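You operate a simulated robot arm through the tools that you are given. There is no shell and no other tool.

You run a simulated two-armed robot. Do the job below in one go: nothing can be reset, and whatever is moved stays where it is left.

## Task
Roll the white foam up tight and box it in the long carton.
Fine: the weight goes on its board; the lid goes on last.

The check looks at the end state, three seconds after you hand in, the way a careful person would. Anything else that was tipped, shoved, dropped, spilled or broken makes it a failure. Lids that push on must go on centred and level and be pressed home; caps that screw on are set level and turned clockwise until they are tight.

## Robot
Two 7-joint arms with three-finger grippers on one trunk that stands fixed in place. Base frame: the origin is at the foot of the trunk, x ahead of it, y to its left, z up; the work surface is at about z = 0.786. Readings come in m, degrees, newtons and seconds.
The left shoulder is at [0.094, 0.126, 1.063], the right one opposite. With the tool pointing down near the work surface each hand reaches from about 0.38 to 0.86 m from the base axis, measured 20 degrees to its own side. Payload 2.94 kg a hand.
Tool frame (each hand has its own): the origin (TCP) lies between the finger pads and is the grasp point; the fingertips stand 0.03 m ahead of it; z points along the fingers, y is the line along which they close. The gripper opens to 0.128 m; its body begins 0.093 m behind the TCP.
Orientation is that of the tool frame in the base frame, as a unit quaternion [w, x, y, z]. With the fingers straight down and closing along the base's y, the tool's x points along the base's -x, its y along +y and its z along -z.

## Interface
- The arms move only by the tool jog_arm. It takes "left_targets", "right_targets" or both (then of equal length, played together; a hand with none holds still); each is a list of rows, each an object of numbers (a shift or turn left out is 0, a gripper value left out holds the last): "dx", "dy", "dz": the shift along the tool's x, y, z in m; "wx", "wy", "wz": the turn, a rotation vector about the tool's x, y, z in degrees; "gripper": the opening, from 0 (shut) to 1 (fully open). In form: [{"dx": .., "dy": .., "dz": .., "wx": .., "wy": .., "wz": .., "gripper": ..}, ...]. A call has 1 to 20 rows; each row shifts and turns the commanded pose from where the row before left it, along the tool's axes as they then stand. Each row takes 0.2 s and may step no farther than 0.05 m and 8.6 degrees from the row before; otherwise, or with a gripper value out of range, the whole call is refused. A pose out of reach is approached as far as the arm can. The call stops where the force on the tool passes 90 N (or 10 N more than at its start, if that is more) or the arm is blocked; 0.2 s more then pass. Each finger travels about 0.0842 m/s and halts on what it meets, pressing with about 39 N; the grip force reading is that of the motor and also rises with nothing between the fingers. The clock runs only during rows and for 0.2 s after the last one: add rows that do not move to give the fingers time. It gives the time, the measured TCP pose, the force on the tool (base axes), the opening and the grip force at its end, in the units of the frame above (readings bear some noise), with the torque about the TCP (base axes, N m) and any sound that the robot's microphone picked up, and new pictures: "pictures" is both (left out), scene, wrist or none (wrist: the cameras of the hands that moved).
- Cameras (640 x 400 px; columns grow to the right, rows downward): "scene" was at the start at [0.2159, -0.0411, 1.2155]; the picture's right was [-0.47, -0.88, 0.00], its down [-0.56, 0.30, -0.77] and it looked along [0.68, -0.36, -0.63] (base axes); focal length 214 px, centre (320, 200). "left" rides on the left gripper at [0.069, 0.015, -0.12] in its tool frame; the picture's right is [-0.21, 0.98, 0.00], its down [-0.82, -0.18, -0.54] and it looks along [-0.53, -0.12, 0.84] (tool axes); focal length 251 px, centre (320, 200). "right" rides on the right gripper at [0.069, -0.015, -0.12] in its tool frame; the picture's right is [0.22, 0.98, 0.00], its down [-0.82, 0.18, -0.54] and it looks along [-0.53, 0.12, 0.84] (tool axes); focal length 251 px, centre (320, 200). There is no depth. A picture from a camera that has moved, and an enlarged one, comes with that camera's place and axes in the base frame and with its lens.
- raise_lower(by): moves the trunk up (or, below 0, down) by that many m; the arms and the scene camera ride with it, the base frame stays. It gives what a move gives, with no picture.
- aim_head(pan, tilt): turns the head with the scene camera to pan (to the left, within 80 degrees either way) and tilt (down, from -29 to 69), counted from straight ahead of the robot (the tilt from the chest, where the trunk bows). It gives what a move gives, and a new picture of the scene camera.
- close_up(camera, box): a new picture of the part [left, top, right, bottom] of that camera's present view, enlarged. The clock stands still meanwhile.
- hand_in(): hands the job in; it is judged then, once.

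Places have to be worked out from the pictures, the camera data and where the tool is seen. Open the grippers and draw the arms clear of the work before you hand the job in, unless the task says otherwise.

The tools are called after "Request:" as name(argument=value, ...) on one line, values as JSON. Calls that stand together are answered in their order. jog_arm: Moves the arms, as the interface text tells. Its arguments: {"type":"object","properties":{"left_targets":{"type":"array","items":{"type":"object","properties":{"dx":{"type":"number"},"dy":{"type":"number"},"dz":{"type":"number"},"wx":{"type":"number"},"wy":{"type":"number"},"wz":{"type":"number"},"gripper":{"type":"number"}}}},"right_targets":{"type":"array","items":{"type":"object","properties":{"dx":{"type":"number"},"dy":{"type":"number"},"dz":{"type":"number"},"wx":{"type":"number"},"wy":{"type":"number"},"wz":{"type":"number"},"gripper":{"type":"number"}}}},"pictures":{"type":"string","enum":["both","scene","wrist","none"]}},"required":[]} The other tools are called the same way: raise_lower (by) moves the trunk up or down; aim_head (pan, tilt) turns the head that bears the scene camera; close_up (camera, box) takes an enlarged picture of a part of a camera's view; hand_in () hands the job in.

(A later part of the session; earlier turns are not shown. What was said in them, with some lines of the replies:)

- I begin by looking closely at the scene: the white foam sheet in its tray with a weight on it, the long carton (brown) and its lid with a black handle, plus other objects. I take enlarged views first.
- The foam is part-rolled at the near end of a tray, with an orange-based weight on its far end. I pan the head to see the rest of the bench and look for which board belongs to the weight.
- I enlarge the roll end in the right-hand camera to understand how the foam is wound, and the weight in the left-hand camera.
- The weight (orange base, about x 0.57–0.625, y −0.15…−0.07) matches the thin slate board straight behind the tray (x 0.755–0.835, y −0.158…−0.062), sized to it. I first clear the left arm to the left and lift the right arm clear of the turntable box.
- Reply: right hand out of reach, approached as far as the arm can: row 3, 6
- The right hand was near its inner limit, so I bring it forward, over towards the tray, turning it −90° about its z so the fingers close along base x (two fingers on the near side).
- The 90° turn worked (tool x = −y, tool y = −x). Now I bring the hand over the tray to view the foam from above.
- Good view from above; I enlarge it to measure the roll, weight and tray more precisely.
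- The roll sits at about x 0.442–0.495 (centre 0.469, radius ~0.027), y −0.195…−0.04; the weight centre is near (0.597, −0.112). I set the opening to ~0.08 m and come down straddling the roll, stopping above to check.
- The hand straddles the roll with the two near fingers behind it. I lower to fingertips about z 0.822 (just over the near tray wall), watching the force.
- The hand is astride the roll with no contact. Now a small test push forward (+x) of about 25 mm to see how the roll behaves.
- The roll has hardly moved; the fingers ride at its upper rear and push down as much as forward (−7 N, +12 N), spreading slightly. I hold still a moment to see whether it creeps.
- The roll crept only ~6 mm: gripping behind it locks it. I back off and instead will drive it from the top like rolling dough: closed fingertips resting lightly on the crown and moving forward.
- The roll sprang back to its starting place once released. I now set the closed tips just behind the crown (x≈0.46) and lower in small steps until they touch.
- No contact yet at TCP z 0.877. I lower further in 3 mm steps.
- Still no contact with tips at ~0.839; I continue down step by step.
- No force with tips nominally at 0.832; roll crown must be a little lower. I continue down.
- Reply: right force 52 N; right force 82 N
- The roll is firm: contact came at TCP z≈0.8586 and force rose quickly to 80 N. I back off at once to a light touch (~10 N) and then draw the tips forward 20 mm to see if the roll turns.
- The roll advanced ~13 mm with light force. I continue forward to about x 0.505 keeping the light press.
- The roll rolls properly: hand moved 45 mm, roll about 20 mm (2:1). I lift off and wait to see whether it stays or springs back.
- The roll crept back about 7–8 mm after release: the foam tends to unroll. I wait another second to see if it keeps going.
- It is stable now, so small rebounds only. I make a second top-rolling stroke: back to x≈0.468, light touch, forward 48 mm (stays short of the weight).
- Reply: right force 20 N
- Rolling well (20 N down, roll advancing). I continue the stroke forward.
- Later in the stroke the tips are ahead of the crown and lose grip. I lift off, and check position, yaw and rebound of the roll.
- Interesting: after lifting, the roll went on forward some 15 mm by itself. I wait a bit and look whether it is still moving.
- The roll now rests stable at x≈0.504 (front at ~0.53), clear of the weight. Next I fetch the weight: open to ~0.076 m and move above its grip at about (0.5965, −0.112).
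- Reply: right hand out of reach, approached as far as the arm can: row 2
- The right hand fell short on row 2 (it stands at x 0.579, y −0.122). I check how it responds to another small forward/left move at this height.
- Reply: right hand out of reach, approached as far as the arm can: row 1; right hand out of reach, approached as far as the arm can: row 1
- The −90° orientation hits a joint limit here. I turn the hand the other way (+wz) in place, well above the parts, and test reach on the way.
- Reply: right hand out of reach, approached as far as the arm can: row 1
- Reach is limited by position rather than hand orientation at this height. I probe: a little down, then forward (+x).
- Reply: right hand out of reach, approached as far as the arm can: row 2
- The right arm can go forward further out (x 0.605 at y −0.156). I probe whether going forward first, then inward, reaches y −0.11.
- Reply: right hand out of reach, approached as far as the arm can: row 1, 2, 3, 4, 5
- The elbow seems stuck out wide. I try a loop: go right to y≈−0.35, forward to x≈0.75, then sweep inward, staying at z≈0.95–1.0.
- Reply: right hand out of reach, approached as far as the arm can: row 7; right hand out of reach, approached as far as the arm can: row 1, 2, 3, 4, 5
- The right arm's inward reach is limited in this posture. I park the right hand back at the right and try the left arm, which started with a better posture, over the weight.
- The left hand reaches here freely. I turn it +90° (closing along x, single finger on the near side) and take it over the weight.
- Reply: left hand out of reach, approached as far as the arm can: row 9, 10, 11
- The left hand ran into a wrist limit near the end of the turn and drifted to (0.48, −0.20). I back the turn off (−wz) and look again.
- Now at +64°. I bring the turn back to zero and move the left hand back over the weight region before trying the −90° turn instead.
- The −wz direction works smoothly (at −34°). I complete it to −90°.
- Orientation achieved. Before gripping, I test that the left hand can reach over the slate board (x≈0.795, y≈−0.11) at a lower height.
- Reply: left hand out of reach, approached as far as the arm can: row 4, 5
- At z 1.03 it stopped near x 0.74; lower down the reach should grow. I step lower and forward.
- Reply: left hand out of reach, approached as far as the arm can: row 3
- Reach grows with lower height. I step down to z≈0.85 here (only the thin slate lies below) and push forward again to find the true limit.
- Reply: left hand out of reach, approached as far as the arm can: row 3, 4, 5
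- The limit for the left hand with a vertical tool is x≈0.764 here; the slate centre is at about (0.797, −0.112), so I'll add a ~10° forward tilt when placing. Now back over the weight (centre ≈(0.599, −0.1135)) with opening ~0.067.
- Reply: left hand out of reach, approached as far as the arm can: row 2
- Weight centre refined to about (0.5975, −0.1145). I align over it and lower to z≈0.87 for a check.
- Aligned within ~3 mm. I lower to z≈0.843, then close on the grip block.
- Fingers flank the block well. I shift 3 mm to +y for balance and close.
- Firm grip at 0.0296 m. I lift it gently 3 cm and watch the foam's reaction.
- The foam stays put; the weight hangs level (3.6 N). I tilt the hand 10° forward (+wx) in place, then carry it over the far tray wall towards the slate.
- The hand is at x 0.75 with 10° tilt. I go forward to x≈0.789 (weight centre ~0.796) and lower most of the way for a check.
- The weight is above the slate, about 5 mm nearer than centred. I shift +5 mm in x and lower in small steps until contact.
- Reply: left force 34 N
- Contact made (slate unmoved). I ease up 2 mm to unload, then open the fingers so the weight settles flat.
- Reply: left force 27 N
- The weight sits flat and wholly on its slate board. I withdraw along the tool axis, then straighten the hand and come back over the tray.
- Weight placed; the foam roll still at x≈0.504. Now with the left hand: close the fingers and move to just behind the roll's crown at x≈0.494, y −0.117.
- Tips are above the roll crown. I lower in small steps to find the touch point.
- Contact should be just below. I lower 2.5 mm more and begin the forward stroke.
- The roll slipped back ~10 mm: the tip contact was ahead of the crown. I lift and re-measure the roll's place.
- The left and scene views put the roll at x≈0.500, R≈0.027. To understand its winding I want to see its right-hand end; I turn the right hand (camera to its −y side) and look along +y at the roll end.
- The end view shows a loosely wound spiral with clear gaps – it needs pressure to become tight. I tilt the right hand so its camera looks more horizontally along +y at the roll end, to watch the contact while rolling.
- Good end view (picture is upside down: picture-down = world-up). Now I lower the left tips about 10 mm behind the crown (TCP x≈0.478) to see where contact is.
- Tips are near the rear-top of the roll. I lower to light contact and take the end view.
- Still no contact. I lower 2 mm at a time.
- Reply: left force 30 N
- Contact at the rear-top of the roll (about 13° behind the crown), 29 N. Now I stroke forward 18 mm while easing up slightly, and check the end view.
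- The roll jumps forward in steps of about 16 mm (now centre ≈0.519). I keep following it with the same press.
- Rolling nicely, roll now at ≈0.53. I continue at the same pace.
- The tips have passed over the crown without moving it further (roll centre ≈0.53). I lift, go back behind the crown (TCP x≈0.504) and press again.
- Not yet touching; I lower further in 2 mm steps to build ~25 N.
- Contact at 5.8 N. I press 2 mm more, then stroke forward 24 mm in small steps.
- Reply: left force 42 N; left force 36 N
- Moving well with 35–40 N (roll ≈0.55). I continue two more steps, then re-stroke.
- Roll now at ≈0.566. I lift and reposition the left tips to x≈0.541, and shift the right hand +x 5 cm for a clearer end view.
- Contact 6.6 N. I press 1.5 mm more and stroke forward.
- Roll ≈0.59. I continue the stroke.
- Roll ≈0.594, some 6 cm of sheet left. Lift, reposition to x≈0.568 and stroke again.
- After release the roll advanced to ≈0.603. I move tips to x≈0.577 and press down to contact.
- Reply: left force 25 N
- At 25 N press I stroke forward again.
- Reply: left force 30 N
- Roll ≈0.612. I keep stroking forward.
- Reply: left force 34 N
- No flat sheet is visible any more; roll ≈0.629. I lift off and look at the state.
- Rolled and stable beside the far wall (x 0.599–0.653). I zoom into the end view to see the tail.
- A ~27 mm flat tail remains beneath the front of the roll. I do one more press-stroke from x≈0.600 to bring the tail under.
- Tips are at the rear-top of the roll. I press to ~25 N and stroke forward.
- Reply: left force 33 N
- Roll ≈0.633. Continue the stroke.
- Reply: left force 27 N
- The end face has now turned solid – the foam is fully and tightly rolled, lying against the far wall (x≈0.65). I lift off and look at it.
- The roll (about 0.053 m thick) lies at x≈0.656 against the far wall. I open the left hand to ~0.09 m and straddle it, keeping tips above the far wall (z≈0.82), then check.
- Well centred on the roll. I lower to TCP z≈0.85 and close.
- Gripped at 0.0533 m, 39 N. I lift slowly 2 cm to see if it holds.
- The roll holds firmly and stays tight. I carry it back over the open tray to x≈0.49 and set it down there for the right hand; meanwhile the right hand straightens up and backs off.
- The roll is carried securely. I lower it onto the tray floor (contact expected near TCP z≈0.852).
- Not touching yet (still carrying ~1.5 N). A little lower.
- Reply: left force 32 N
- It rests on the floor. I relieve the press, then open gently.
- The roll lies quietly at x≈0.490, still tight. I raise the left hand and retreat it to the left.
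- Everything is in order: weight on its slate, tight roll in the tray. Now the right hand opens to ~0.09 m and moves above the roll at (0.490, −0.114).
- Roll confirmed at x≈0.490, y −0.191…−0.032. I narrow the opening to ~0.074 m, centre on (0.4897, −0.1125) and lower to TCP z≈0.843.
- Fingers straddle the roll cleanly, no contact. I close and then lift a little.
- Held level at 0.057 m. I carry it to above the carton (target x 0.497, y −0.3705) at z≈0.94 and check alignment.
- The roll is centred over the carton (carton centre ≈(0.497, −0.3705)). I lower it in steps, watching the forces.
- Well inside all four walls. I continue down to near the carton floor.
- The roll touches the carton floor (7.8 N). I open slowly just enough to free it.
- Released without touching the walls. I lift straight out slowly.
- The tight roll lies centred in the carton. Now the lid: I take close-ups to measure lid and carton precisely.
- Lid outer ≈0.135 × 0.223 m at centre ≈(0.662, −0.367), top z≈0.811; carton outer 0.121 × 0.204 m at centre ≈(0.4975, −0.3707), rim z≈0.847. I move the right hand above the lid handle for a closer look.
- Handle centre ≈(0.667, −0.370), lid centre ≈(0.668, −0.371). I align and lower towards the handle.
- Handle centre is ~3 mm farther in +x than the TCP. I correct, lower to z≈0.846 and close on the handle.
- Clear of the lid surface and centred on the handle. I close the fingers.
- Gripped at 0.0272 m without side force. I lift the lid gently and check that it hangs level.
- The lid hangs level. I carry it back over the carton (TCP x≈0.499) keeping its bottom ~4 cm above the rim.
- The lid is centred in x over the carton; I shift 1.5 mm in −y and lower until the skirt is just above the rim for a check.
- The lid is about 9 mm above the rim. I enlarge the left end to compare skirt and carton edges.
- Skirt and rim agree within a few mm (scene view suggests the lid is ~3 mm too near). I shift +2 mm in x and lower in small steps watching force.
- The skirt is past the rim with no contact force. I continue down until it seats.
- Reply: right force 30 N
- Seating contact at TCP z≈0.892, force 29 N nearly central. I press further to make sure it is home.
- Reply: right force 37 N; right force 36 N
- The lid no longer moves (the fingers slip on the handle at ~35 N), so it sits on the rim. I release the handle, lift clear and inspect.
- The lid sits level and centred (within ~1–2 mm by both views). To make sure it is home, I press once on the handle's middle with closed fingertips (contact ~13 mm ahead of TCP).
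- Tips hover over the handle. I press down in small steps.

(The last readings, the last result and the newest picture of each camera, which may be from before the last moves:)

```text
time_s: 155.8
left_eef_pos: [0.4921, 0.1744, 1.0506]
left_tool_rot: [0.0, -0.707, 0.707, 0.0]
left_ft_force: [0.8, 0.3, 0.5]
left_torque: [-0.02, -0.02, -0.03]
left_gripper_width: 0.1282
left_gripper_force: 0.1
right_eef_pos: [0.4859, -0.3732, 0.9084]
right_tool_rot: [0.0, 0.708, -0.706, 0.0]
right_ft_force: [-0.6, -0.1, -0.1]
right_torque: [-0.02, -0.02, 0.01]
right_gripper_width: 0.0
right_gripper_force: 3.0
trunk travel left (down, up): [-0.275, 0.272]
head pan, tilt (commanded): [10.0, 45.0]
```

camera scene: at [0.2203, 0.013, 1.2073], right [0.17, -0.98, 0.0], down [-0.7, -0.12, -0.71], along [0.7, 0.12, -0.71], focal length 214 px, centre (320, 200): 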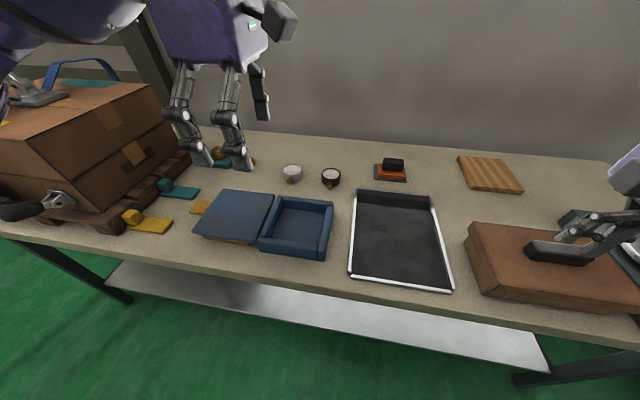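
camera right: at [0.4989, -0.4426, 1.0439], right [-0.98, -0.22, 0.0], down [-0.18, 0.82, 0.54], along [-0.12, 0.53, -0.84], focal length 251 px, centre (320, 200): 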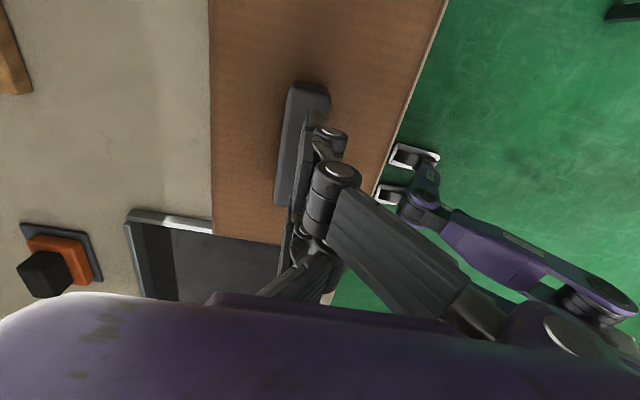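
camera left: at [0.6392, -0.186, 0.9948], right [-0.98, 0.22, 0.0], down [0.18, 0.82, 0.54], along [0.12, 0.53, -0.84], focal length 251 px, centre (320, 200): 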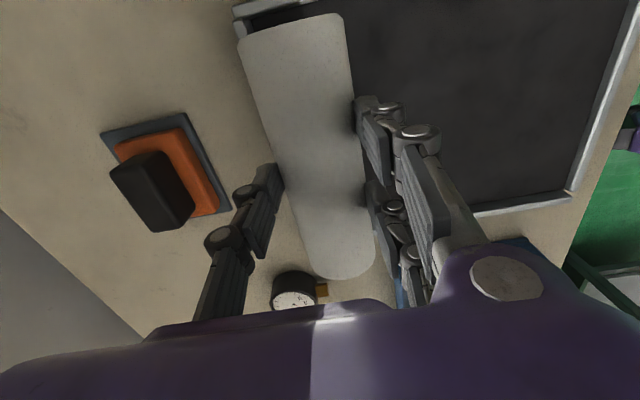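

Not touching yet; I continue down.

Request:
jog_arm(right_targets=[{"dz": 0.003}, {"dz": 0.0}], pictures="none")

Request:
jog_arm(right_targets=[{"dz": 0.003}, {"dz": 0.0}], pictures="none")

Request:
close_up(camera="scene", box=[500, 210, 620, 300])

Request:
close_up(camera="right", box=[220, 60, 420, 240])

```text
time_s: 156.4
left_eef_pos: [0.4911, 0.1733, 1.0515]
left_tool_rot: [0.0, -0.706, 0.708, 0.0]
left_ft_force: [0.0, -0.3, -0.4]
left_torque: [-0.04, -0.03, 0.01]
left_gripper_width: 0.1281
left_gripper_force: 0.0
right_eef_pos: [0.4858, -0.3733, 0.9042]
right_tool_rot: [0.0, 0.708, -0.707, 0.0]
right_ft_force: [0.4, 0.3, 0.2]
right_torque: [0.03, 0.02, 0.0]
right_gripper_width: 0.0
right_gripper_force: 3.1
trunk travel left (down, up): [-0.275, 0.272]
head pan, tilt (commanded): [10.0, 45.0]
```

```text
time_s: 157.0
left_eef_pos: [0.4908, 0.173, 1.0522]
left_tool_rot: [0.0, -0.706, 0.708, 0.0]
left_ft_force: [-0.4, 0.0, -0.8]
left_torque: [0.02, 0.0, -0.01]
left_gripper_width: 0.1279
left_gripper_force: 0.0
right_eef_pos: [0.4848, -0.3734, 0.9015]
right_tool_rot: [0.0, 0.708, -0.706, 0.0]
right_ft_force: [-0.5, 0.1, 0.5]
right_torque: [0.02, -0.02, 0.0]
right_gripper_width: 0.0
right_gripper_force: 3.4
trunk travel left (down, up): [-0.275, 0.272]
head pan, tilt (commanded): [10.0, 45.0]
```

```text
4.44 times, centred on (560, 255) of scene
camera zoom: at [0.2203, 0.0129, 1.2073], right [0.17, -0.98, 0.0], down [-0.7, -0.12, -0.71], along [0.7, 0.12, -0.71], focal length 953 px, centre (-747, -44)
```

zoom: 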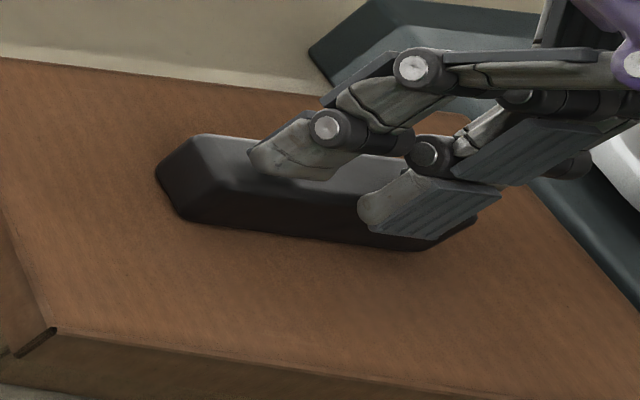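

```text
2.22 times, centred on (320, 150) of right
camera zoom: at [0.4996, -0.4423, 1.0225], right [-0.98, -0.22, 0.0], down [-0.18, 0.82, 0.54], along [-0.12, 0.53, -0.84], focal length 559 px, centre (320, 311)
```

zoom: 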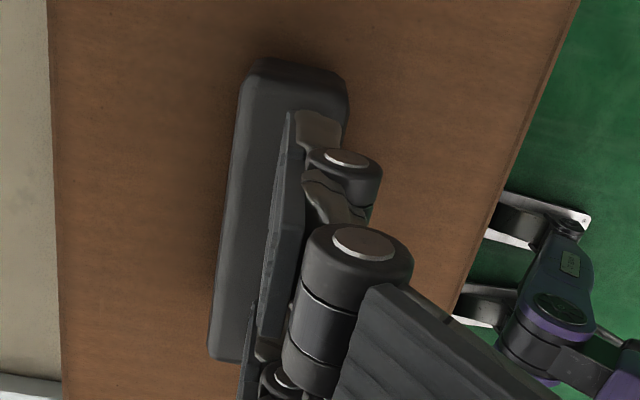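

The tips are a bit too near the handle's near face. I raise slightly, shift +12 mm in x, and lower again.

Request:
jog_arm(right_targets=[{"dz": -0.012}, {"dy": -0.013}, {"dz": 0.008}, {"dz": 0.0}], pictures="none")

Request:
close_up(camera="scene", box=[500, 210, 620, 300])

Request:
jog_arm(right_targets=[{"dz": 0.004}, {"dz": 0.0}], pictures="none")

Request:
jog_arm(right_targets=[{"dz": 0.003}, {"dz": 0.0}], pictures="none")

```text
time_s: 158.0
left_eef_pos: [0.4922, 0.1732, 1.0512]
left_tool_rot: [0.0, -0.706, 0.708, 0.0]
left_ft_force: [-0.4, 0.0, -0.4]
left_torque: [0.01, 0.02, 0.02]
left_gripper_width: 0.1279
left_gripper_force: 0.1
right_eef_pos: [0.4982, -0.3749, 0.9054]
right_tool_rot: [0.0, 0.707, -0.707, 0.0]
right_ft_force: [0.9, 0.2, 0.3]
right_torque: [0.03, 0.0, 0.01]
right_gripper_width: 0.0
right_gripper_force: 2.8
trunk travel left (down, up): [-0.275, 0.272]
head pan, tilt (commanded): [10.0, 45.0]
```

```text
4.44 times, centred on (560, 255) of scene
camera zoom: at [0.2205, 0.013, 1.2072], right [0.17, -0.98, 0.0], down [-0.7, -0.12, -0.71], along [0.7, 0.12, -0.71], focal length 953 px, centre (-747, -44)
```

zoom: 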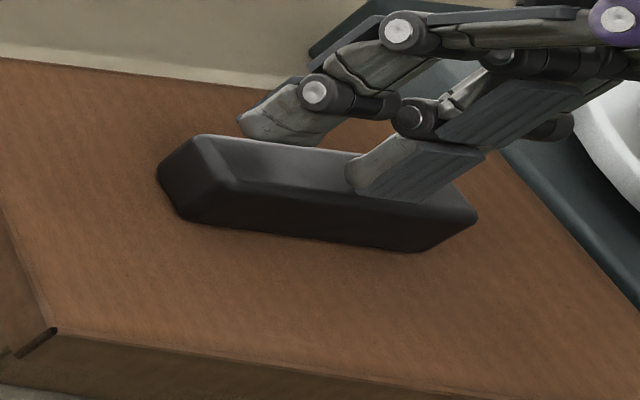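

```text
time_s: 158.6
left_eef_pos: [0.4915, 0.1737, 1.0523]
left_tool_rot: [0.0, -0.706, 0.708, 0.0]
left_ft_force: [0.1, 0.3, -0.8]
left_torque: [0.03, 0.02, 0.0]
left_gripper_width: 0.128
left_gripper_force: 0.1
right_eef_pos: [0.4982, -0.374, 0.9011]
right_tool_rot: [0.0, -0.707, 0.707, 0.0]
right_ft_force: [0.7, -0.4, -0.5]
right_torque: [0.0, 0.03, -0.01]
right_gripper_width: 0.0
right_gripper_force: 2.5
trunk travel left (down, up): [-0.275, 0.272]
head pan, tilt (commanded): [10.0, 45.0]
```

```text
time_s: 159.2
left_eef_pos: [0.4925, 0.173, 1.052]
left_tool_rot: [0.0, -0.707, 0.708, 0.0]
left_ft_force: [0.7, -0.1, 0.2]
left_torque: [0.0, -0.03, 0.04]
left_gripper_width: 0.1278
left_gripper_force: 0.0
right_eef_pos: [0.4985, -0.3741, 0.8987]
right_tool_rot: [0.0, -0.707, 0.707, 0.0]
right_ft_force: [0.5, -0.2, 0.1]
right_torque: [0.03, 0.04, -0.04]
right_gripper_width: 0.0001
right_gripper_force: 2.6
trunk travel left (down, up): [-0.275, 0.272]
head pan, tilt (commanded): [10.0, 45.0]
```

Still no contact; continue in small steps.

Request:
jog_arm(right_targets=[{"dz": 0.003}, {"dz": 0.0}], pictures="none")

Request:
jog_arm(right_targets=[{"dz": 0.003}, {"dz": 0.0}], pictures="none")

Request:
close_up(camera="scene", box=[500, 210, 620, 300])

```text
time_s: 159.8
left_eef_pos: [0.4901, 0.1731, 1.0522]
left_tool_rot: [0.0, -0.707, 0.707, 0.0]
left_ft_force: [0.5, 1.0, 0.5]
left_torque: [0.0, -0.01, -0.04]
left_gripper_width: 0.1281
left_gripper_force: 0.0
right_eef_pos: [0.4985, -0.3736, 0.8984]
right_tool_rot: [0.001, -0.707, 0.707, -0.003]
right_ft_force: [1.6, -4.5, 18.1]
right_torque: [-0.03, -0.18, -0.01]
right_gripper_width: 0.0061
right_gripper_force: 3.0
trunk travel left (down, up): [-0.275, 0.272]
head pan, tilt (commanded): [10.0, 45.0]
```

```text
time_s: 160.4
left_eef_pos: [0.4887, 0.1748, 1.0525]
left_tool_rot: [0.001, -0.707, 0.708, -0.002]
left_ft_force: [-0.5, 0.4, -0.1]
left_torque: [-0.01, -0.01, -0.02]
left_gripper_width: 0.128
left_gripper_force: 0.1
right_eef_pos: [0.4975, -0.3723, 0.8982]
right_tool_rot: [0.002, -0.707, 0.707, -0.006]
right_ft_force: [1.8, -11.2, 47.5]
right_torque: [0.05, -0.29, -0.08]
right_gripper_width: 0.0063
right_gripper_force: 3.0
trunk travel left (down, up): [-0.275, 0.272]
head pan, tilt (commanded): [10.0, 45.0]
```

```text
4.44 times, centred on (560, 255) of scene
camera zoom: at [0.2174, 0.0139, 1.2081], right [0.17, -0.98, 0.0], down [-0.69, -0.12, -0.71], along [0.7, 0.12, -0.71], focal length 953 px, centre (-747, -44)
```

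zoom: 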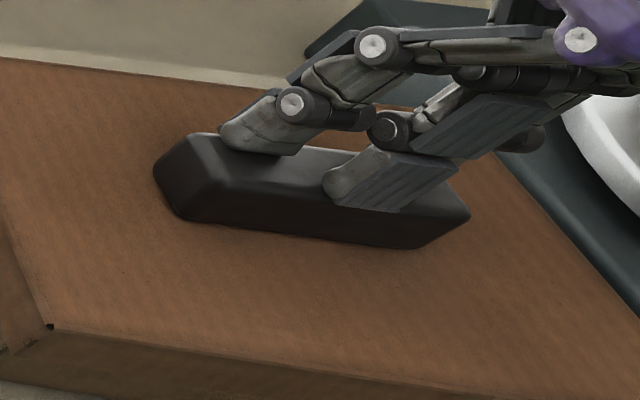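

47 N on the handle and no further sinking – the lid is seated hard. One more 2 mm push (~70 N) for certainty, then I let go.

Request:
jog_arm(right_targets=[{"dz": 0.002}, {"dz": 0.0}], pictures="none")

Request:
jog_arm(right_targets=[{"dz": -0.006}, {"dz": -0.01}, {"dz": -0.03}, {"dz": -0.04}, {"dz": -0.03, "gripper": 0.6}, {"dz": 0.0}], pictures="both")

Request:
close_up(camera="scene", box=[450, 190, 640, 320])

Request:
close_up(camera="right", box=[160, 0, 480, 300])

```text
time_s: 161.0
left_eef_pos: [0.488, 0.1741, 1.0537]
left_tool_rot: [0.0, -0.706, 0.708, -0.002]
left_ft_force: [-0.1, 0.0, 0.1]
left_torque: [-0.02, -0.01, 0.07]
left_gripper_width: 0.1281
left_gripper_force: 0.0
right_eef_pos: [0.4967, -0.3724, 0.8974]
right_tool_rot: [0.004, -0.707, 0.707, -0.006]
right_ft_force: [0.9, -16.4, 61.4]
right_torque: [-0.02, -0.26, -0.15]
right_gripper_width: 0.0058
right_gripper_force: 3.1
trunk travel left (down, up): [-0.275, 0.272]
head pan, tilt (commanded): [10.0, 45.0]
```

```text
time_s: 162.4
left_eef_pos: [0.4915, 0.173, 1.0523]
left_tool_rot: [0.001, -0.707, 0.708, 0.001]
left_ft_force: [-0.6, -0.4, 0.5]
left_torque: [0.0, 0.01, -0.03]
left_gripper_width: 0.1284
left_gripper_force: 0.0
right_eef_pos: [0.4968, -0.3737, 1.0069]
right_tool_rot: [0.0, 0.708, -0.707, 0.0]
right_ft_force: [1.0, 0.7, 0.8]
right_torque: [-0.03, 0.0, -0.01]
right_gripper_width: 0.0588
right_gripper_force: 0.0
trunk travel left (down, up): [-0.275, 0.272]
head pan, tilt (commanded): [10.0, 45.0]
camera scene: at [0.2204, 0.0128, 1.2072], right [0.17, -0.98, 0.0], down [-0.7, -0.12, -0.71], along [0.7, 0.12, -0.71], focal length 214 px, centre (320, 200)
camera right: at [0.512, -0.4423, 1.127], right [-0.98, -0.22, 0.0], down [-0.18, 0.82, 0.54], along [-0.12, 0.53, -0.84], focal length 251 px, centre (320, 200)
```

scene: 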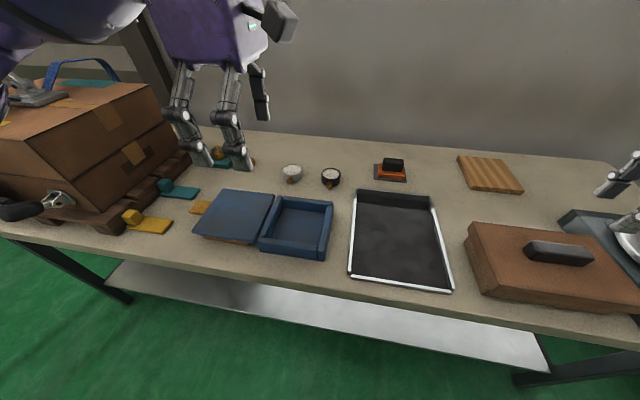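
right: 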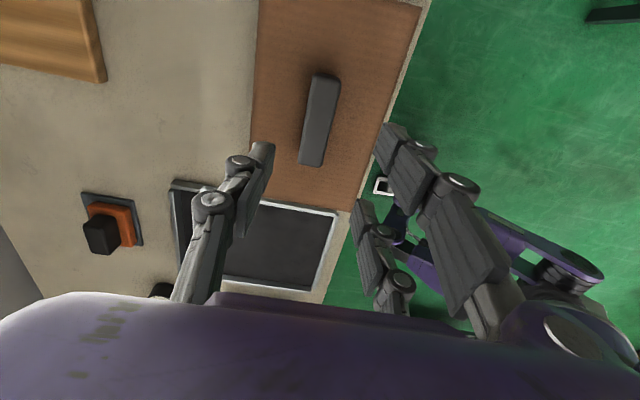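

```text
3.08 times, centred on (545, 255) of scene
camera zoom: at [0.2204, 0.0128, 1.2072], right [0.17, -0.98, 0.0], down [-0.7, -0.12, -0.71], along [0.7, 0.12, -0.71], focal length 660 px, centre (-372, 31)
```

zoom: 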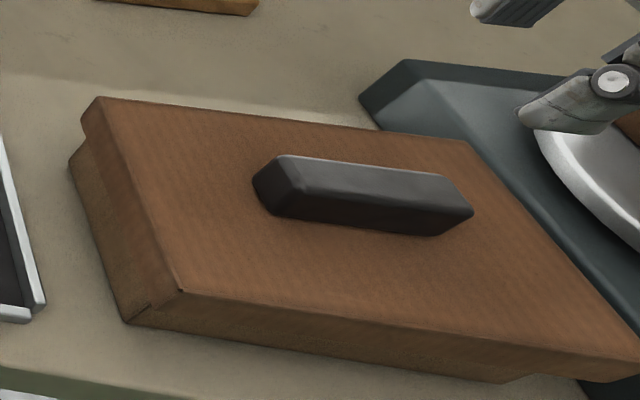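

```text
1.33 times, centred on (320, 150) of right
camera zoom: at [0.512, -0.4423, 1.127], right [-0.98, -0.22, 0.0], down [-0.18, 0.82, 0.54], along [-0.12, 0.53, -0.84], focal length 335 px, centre (320, 267)
```

zoom: 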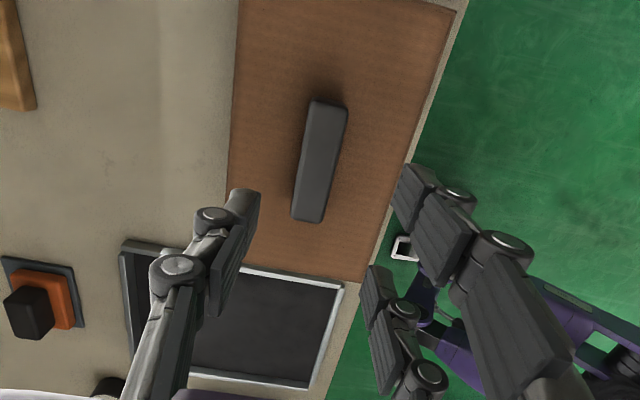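

The lid sits level and unmoved. I check the weight on its slate and the rest of the bench.

Request:
close_up(camera="scene", box=[350, 140, 450, 200])

Request:
close_up(camera="right", box=[60, 170, 180, 270])

Request:
close_up(camera="scene", box=[100, 130, 460, 310])

```text
6.40 times, centred on (400, 170) of scene
camera zoom: at [0.2204, 0.0128, 1.2072], right [0.17, -0.98, 0.0], down [-0.7, -0.12, -0.71], along [0.7, 0.12, -0.71], focal length 1373 px, centre (-192, 392)
```

zoom: 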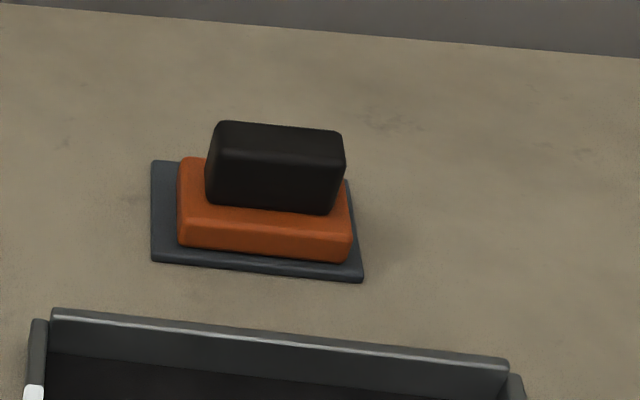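

```text
4.00 times, centred on (120, 220) of right
camera zoom: at [0.512, -0.4423, 1.127], right [-0.98, -0.22, 0.0], down [-0.18, 0.82, 0.54], along [-0.12, 0.53, -0.84], focal length 1006 px, centre (1120, 120)
```

zoom: 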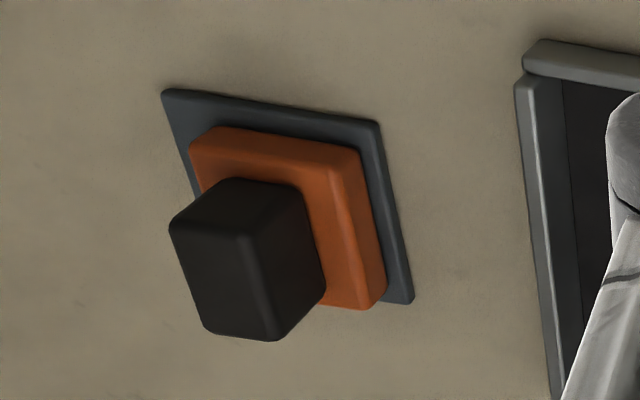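

```text
1.78 times, centred on (280, 220) of scene
camera zoom: at [0.2204, 0.0128, 1.2072], right [0.17, -0.98, 0.0], down [-0.7, -0.12, -0.71], along [0.7, 0.12, -0.71], focal length 381 px, centre (391, 164)
```

zoom: 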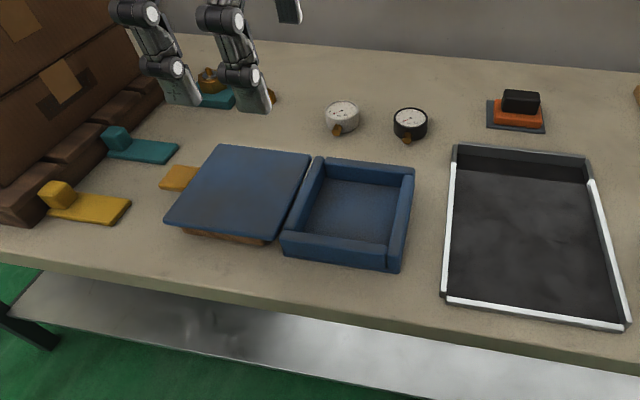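

Weight fully on its slate, other items untouched. I now raise and withdraw the right hand with the gripper open, and keep the left hand clear.

Request:
jog_arm(right_targets=[{"dz": -0.04, "gripper": 1.0}, {"dz": -0.04}, {"dy": 0.02}, {"dz": 0.0}], left_targets=[{"dz": -0.03}, {"dx": -0.03}, {"dz": 0.0}, {"dz": 0.0}], pictures="scene")

Request:
close_up(camera="scene", box=[430, 170, 640, 320])

```text
time_s: 163.4
left_eef_pos: [0.4921, 0.2034, 1.0808]
left_tool_rot: [0.0, -0.706, 0.708, 0.001]
left_ft_force: [0.4, 0.3, -0.5]
left_torque: [0.01, 0.06, 0.0]
left_gripper_width: 0.1281
left_gripper_force: 0.0
right_eef_pos: [0.4779, -0.3731, 1.086]
right_tool_rot: [-0.001, -0.707, 0.707, 0.001]
right_ft_force: [-1.0, -0.4, 0.9]
right_torque: [-0.04, 0.06, -0.02]
right_gripper_width: 0.1279
right_gripper_force: 0.0
trunk travel left (down, up): [-0.275, 0.272]
head pan, tilt (commanded): [10.0, 45.0]
camera scene: at [0.2217, 0.013, 1.2069], right [0.17, -0.98, 0.0], down [-0.7, -0.12, -0.71], along [0.7, 0.12, -0.71], focal length 214 px, centre (320, 200)
```

scene: 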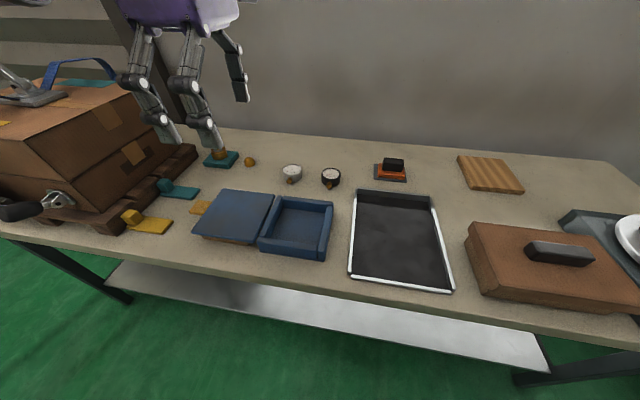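

```text
2.67 times, centred on (535, 245) of scene
camera zoom: at [0.2217, 0.013, 1.2069], right [0.17, -0.98, 0.0], down [-0.7, -0.12, -0.71], along [0.7, 0.12, -0.71], focal length 572 px, centre (-253, 80)
```

zoom: 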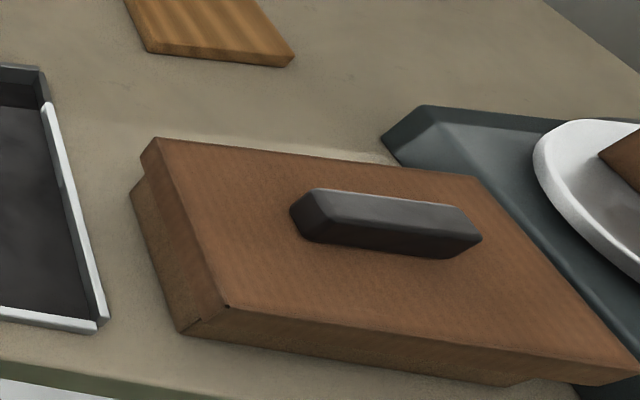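

The foam is tightly rolled in the long carton with its lid seated level, the weight rests on its slate board, both grippers are open and the arms are clear. I hand the job in.

Request:
hand_in()

```text
The job is handed in.
```

I rolled the white foam up tight, boxed it in the long carton, and put the lid on last. The job is handed in and I have not seen the check's result.

- **Foam:** it is rolled end to end, about 57 mm across. It sat centred in the carton before the lid went on.
- **Weight:** it rests flat and wholly on the thin slate board behind the tray. It is about 7 mm nearer the robot than centred, with only about 4 mm of slate left on that side. I took the slate to be its board because it is sized to the weight and lies straight behind it. The striped wooden board was the other candidate, but it is larger and out of easy reach.
- **Lid:** it went on level and centred to within about 2 mm. I pressed it to about 61 N, and it did not sink further.
- **Rest of the bench:** I saw nothing else moved in the final pictures. I did not look again at the turntable box, but neither arm went near it.

Both grippers are open and both arms are drawn clear.
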